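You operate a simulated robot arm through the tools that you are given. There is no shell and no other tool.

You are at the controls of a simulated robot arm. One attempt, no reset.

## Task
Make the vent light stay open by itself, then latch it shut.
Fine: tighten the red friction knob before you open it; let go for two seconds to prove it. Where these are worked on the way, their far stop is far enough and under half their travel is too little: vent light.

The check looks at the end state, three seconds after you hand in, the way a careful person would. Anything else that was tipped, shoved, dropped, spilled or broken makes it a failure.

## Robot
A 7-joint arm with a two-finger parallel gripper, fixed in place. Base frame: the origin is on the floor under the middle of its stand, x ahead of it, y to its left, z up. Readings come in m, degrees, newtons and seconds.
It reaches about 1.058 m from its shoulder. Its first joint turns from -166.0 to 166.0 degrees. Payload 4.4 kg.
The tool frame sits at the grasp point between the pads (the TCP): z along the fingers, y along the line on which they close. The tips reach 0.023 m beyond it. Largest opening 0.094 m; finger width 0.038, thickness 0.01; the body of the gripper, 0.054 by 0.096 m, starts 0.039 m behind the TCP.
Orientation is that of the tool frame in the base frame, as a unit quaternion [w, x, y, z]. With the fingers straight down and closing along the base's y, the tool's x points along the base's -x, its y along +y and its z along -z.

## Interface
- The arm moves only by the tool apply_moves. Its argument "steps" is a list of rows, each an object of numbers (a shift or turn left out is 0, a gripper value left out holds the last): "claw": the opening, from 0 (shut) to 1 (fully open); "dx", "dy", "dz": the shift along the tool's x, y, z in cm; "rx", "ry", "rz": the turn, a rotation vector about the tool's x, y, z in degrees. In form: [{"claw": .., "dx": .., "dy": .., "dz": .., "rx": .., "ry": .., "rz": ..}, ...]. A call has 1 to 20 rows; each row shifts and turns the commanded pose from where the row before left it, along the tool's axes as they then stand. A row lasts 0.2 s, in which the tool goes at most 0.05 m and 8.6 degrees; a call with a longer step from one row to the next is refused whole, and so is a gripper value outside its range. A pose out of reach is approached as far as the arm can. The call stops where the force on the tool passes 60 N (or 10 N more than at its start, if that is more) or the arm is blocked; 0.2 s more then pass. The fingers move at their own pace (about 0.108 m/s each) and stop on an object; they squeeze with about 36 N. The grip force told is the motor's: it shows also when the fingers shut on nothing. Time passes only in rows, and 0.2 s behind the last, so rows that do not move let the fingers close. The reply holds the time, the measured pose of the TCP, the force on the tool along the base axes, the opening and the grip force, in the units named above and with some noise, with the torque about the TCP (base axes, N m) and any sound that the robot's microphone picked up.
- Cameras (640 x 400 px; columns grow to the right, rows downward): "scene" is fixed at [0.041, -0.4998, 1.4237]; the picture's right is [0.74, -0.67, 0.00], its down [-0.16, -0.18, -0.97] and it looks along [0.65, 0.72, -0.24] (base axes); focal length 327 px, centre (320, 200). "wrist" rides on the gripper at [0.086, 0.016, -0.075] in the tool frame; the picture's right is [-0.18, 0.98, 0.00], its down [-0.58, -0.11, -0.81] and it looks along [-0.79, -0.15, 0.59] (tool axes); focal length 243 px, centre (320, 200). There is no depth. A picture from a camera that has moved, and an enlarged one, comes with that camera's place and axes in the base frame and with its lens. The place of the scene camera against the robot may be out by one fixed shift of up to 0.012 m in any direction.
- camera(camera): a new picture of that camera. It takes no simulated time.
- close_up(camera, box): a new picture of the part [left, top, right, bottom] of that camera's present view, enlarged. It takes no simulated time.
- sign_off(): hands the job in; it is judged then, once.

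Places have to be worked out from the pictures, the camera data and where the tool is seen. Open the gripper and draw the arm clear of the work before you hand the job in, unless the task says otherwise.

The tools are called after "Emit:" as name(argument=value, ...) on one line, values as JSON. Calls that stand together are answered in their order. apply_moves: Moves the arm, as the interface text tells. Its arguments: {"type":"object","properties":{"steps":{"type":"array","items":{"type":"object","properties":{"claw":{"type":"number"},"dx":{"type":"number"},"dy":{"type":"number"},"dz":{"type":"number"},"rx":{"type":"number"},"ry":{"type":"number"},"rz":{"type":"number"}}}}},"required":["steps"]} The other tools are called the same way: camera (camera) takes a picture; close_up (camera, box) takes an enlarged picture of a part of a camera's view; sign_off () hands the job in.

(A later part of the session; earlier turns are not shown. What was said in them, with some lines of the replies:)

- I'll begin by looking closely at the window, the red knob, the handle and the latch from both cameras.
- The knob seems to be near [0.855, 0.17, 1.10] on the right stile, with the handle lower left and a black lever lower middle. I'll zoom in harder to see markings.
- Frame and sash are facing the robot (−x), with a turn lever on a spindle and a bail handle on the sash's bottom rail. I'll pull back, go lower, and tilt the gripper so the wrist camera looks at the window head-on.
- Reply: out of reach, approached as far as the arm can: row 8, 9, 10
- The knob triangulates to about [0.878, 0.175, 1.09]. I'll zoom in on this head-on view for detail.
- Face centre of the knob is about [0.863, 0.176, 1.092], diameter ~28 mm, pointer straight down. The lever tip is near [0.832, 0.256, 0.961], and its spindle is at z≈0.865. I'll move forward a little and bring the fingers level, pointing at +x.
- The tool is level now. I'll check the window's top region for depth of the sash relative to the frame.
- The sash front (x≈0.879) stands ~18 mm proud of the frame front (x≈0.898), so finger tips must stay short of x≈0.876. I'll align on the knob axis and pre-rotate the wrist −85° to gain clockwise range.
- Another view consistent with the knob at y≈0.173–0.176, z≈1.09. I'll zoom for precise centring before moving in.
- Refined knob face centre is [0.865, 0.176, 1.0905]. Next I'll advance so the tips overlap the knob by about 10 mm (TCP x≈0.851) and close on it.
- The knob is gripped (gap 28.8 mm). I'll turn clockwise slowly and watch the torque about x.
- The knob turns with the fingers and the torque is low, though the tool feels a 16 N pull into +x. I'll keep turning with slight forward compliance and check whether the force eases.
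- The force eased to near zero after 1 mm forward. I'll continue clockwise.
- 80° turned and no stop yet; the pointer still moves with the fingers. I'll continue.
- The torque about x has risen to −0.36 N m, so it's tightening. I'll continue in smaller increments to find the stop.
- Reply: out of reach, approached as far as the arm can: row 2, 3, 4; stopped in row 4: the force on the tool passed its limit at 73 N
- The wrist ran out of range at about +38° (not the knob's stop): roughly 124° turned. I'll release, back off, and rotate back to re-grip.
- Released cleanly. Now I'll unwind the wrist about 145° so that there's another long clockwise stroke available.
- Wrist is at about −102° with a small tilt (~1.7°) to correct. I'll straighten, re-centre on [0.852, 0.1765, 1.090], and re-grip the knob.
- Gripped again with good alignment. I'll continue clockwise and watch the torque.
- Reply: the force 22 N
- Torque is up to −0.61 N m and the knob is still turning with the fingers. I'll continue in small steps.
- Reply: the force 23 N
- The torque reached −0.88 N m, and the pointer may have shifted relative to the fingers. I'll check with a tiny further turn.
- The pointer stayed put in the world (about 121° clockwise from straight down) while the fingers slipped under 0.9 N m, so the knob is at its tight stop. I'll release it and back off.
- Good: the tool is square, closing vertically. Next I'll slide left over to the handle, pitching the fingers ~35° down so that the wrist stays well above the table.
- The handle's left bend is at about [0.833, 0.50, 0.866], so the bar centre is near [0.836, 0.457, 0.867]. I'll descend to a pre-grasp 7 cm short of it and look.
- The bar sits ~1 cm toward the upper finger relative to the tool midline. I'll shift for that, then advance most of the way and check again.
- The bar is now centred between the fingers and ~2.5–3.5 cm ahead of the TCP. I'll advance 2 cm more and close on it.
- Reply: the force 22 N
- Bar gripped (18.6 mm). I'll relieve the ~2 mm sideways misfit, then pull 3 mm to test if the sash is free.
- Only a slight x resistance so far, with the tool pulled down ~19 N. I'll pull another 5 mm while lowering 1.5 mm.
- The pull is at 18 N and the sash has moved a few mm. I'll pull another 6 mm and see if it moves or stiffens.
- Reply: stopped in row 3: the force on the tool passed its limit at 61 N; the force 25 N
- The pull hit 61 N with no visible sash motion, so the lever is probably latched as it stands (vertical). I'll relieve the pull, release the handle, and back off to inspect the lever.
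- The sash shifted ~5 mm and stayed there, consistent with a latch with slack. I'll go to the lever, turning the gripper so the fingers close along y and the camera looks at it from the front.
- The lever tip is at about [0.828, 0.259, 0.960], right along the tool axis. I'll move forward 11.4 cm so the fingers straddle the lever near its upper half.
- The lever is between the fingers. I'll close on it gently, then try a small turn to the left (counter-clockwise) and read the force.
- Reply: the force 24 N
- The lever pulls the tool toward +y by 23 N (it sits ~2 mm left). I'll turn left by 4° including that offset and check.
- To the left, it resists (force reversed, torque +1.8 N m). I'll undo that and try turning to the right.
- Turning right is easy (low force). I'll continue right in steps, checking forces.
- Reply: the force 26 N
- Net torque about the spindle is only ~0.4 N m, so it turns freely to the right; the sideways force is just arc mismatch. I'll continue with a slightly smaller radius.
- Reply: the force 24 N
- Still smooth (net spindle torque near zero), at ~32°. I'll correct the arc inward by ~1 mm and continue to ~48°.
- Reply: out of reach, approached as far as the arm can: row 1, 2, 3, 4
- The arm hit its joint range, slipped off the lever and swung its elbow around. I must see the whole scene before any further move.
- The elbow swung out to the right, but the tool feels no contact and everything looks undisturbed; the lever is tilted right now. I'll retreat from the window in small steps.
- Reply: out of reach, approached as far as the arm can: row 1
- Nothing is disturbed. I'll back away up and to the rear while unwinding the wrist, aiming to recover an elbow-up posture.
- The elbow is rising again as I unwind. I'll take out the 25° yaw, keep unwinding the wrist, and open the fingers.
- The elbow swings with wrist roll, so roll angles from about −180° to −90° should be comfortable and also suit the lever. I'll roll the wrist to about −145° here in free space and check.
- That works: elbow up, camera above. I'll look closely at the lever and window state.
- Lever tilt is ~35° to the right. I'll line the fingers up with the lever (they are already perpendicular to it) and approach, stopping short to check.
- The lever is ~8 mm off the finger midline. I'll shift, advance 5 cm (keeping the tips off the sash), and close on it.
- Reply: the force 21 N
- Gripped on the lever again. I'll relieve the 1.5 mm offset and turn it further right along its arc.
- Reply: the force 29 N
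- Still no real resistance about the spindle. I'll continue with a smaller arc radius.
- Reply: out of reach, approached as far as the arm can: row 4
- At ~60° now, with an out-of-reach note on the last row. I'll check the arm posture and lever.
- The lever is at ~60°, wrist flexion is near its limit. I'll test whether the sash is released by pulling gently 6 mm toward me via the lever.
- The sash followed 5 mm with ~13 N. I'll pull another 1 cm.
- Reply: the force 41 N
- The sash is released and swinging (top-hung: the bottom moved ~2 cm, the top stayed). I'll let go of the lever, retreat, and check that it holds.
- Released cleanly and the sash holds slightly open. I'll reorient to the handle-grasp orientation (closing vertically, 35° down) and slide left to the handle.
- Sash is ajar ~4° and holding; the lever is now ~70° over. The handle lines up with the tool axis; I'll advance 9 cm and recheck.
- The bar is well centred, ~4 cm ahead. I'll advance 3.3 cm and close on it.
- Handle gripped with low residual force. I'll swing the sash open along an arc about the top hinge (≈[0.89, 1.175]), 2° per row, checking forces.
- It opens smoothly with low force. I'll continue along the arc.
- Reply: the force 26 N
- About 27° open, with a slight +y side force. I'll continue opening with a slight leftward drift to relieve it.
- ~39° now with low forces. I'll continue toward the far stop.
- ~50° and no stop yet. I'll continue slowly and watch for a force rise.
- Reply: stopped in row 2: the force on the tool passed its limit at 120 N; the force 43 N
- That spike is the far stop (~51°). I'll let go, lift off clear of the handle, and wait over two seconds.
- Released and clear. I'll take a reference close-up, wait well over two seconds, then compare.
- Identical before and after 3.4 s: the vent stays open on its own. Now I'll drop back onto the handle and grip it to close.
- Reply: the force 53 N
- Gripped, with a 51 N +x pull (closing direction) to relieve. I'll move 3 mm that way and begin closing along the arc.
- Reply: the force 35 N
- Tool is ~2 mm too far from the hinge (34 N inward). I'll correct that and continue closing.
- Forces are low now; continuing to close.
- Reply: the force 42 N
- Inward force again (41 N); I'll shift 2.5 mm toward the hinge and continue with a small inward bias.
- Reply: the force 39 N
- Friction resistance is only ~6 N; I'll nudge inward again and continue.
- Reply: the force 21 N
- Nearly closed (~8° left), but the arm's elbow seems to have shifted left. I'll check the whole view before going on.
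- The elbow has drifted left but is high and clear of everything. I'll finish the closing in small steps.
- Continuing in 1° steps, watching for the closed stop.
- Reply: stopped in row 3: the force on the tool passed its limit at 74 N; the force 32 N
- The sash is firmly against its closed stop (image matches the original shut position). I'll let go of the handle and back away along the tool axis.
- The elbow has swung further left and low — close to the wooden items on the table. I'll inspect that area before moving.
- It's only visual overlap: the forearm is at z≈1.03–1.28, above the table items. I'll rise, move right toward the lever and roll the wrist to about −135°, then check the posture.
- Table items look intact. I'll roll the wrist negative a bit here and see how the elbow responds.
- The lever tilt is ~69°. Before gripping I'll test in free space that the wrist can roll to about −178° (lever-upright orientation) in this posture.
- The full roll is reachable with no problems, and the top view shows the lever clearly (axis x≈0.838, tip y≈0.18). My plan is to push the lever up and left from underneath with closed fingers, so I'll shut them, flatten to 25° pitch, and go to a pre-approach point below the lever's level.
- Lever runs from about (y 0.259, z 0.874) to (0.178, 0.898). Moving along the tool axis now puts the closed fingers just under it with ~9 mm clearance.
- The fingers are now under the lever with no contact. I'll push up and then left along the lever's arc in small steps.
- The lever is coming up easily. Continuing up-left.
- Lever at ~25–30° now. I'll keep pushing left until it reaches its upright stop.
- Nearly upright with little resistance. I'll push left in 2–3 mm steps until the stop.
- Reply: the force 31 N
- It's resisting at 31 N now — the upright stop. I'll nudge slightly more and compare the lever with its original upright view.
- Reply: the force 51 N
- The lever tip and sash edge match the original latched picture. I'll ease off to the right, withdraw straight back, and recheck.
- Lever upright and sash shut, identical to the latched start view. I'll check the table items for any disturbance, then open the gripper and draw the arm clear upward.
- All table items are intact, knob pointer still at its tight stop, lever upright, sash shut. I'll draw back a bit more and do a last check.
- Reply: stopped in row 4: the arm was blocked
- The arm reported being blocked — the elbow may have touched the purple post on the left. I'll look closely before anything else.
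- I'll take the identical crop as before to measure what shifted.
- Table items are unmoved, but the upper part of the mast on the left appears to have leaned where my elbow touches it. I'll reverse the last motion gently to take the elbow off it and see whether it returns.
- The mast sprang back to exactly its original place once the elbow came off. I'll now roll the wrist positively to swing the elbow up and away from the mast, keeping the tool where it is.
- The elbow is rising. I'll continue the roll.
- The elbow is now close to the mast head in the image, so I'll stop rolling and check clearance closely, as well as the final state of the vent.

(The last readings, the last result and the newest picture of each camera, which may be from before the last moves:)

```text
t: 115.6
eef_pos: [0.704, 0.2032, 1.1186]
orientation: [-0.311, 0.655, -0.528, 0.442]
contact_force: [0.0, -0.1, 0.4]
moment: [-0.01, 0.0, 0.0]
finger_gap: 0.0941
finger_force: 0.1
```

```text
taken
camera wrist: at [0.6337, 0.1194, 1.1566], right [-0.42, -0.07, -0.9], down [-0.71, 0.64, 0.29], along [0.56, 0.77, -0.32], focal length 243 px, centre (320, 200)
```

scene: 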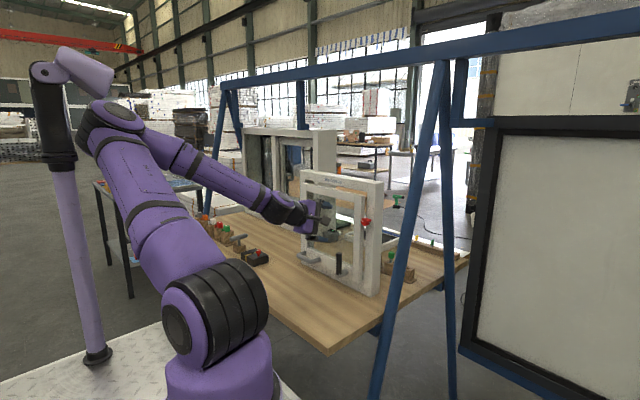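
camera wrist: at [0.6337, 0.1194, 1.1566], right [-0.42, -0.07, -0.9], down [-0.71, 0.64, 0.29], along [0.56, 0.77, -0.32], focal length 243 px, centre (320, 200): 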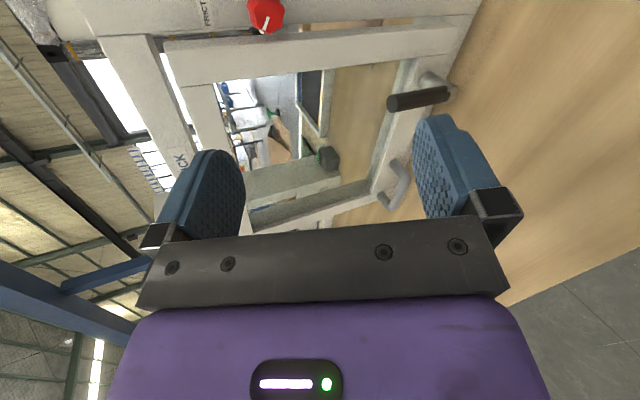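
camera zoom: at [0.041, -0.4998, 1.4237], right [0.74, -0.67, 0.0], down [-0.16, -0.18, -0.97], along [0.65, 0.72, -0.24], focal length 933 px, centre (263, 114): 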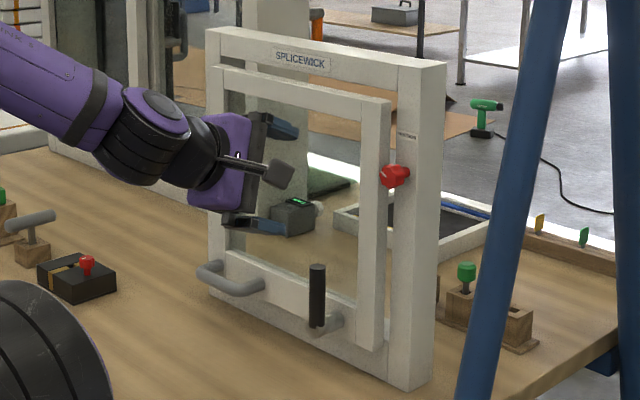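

The mast head seems nudged by 2–4 px — the elbow's top is right at its corner. I'll roll back 24° to separate, then verify.

Emit:
apply_moves(steps=[{"rz": -6}, {"rz": -6}, {"rz": -6}, {"rz": -6}])

Emit:
close_up(camera="scene", box=[0, 30, 200, 180])

```text
t: 116.6
eef_pos: [0.7032, 0.2032, 1.1185]
orientation: [-0.212, 0.751, -0.381, 0.496]
contact_force: [0.1, 0.1, 0.0]
moment: [0.02, 0.03, -0.02]
finger_gap: 0.0938
finger_force: 0.1
```

```text
2.67 times, centred on (100, 105) of scene
camera zoom: at [0.041, -0.4998, 1.4237], right [0.74, -0.67, 0.0], down [-0.16, -0.18, -0.97], along [0.65, 0.72, -0.24], focal length 871 px, centre (907, 453)
```

zoom: 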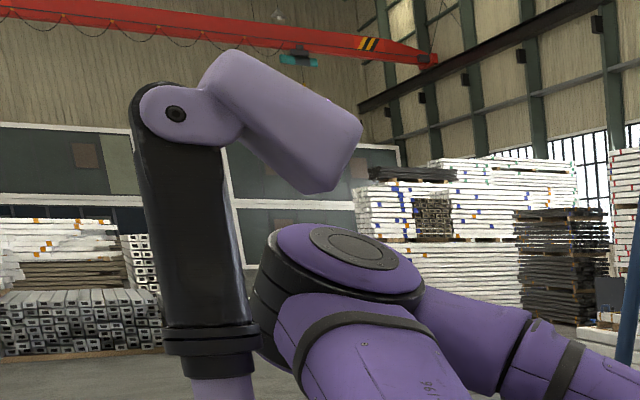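

The mast head returned exactly to its place. Now I'll move the tool ~12 cm to the right so that the whole arm and elbow swing away from the mast.

Emit:
apply_moves(steps=[{"dx": 1.4, "dy": 0.67, "dz": -0.07}, {"dx": 2.0, "dy": 1.0, "dz": -0.1}, {"dx": 2.5, "dy": 1.2, "dz": -0.1}, {"dx": 2.5, "dy": 1.2, "dz": -0.1}, {"dx": 2.5, "dy": 1.2, "dz": -0.1}, {}])

Emit:
camera(camera="scene")

Emit:
close_up(camera="scene", box=[0, 30, 200, 180])

```text
t: 118.0
eef_pos: [0.7039, 0.0844, 1.1489]
orientation: [-0.213, 0.751, -0.381, 0.496]
contact_force: [-0.7, -0.1, -1.0]
moment: [-0.04, -0.02, -0.01]
finger_gap: 0.0942
finger_force: 0.1
```

```text
taken
```

scene: 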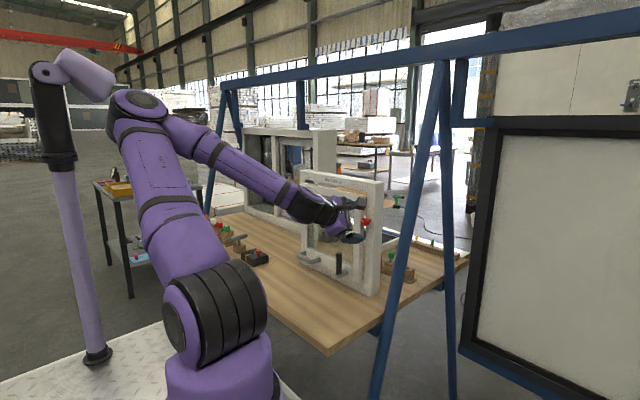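

```text
2.67 times, centred on (100, 105) of scene
camera zoom: at [0.041, -0.4998, 1.4237], right [0.74, -0.67, 0.0], down [-0.16, -0.18, -0.97], along [0.65, 0.72, -0.24], focal length 871 px, centre (907, 453)
```

zoom: 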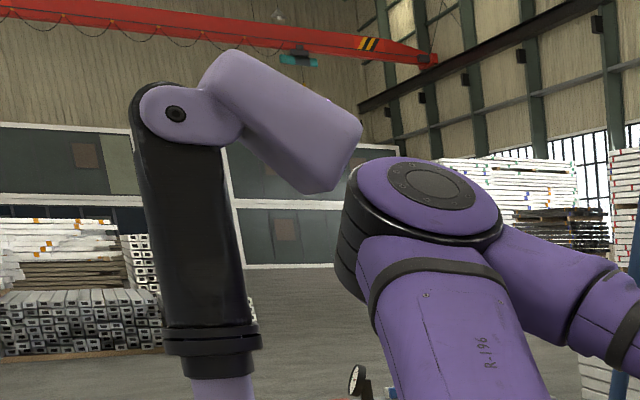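

The elbow is now well clear of the mast, which sits exactly where it was. The gripper is open and away from the window. One last check of the vent itself before handing in.

Emit:
close_up(camera="scene", box=[290, 235, 390, 300])

Emit:
camera(camera="wrist")

```text
6.15 times, centred on (340, 268) of scene
camera zoom: at [0.041, -0.4998, 1.4237], right [0.74, -0.67, 0.0], down [-0.16, -0.18, -0.97], along [0.65, 0.72, -0.24], focal length 2010 px, centre (197, -215)
```

zoom: 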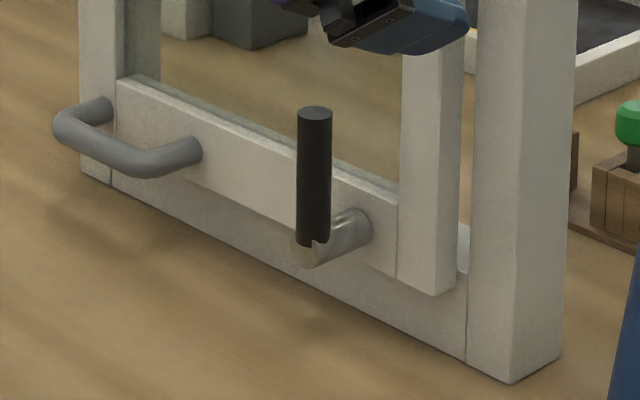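

```text
taken
camera wrist: at [0.6494, 0.0104, 1.2181], right [-0.4, -0.47, -0.79], down [-0.82, 0.57, 0.07], along [0.42, 0.68, -0.61], focal length 243 px, centre (320, 200)
```

wrist: 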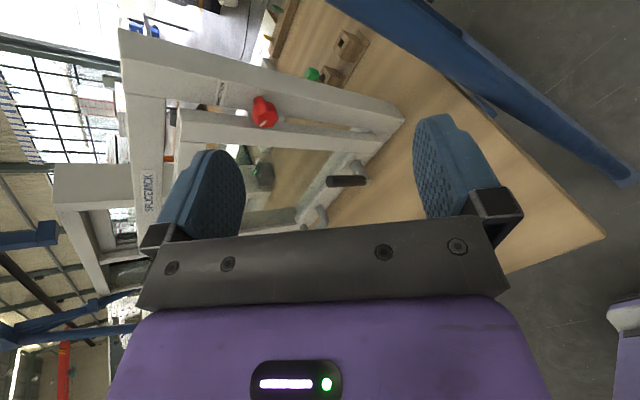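

The sash is fully shut and the lever is upright against its latched stop, matching the starting view. The knob is still at its tight stop, and the open gripper is clear. I'm handing in.

Emit:
sign_off()

```text
The job is handed in.
```

I tightened the friction knob, and the vent light stayed open on its own. I then closed it and latched it again, and handed the job in.

- **Friction knob:** I turned it about 120° clockwise, until it would go no further.
- **Opening:** The vent was latched at the start, so I turned the lever to release it. I then swung the sash to its far stop, about 50° open.
- **Staying open:** I let go and moved clear for over three seconds. Close-ups from before and after the wait show no movement.
- **Latching:** I pushed the sash back to its closed stop and turned the lever upright until it stopped. Both match the starting pictures. I didn't pull on the sash afterwards to test the latch.

**Contact with the mast:** while I was backing the arm away, its elbow pressed on the purple mast on the left twice. The mast leaned slightly each time and sprang back when I moved off. In the final pictures it's in its original place.

**Elbow swing:** earlier, while I was turning the lever, the arm ran out of reach and its elbow swung to the right. I saw nothing hit or moved.

The items on the table looked undisturbed. I left the gripper open and the arm clear of the window.
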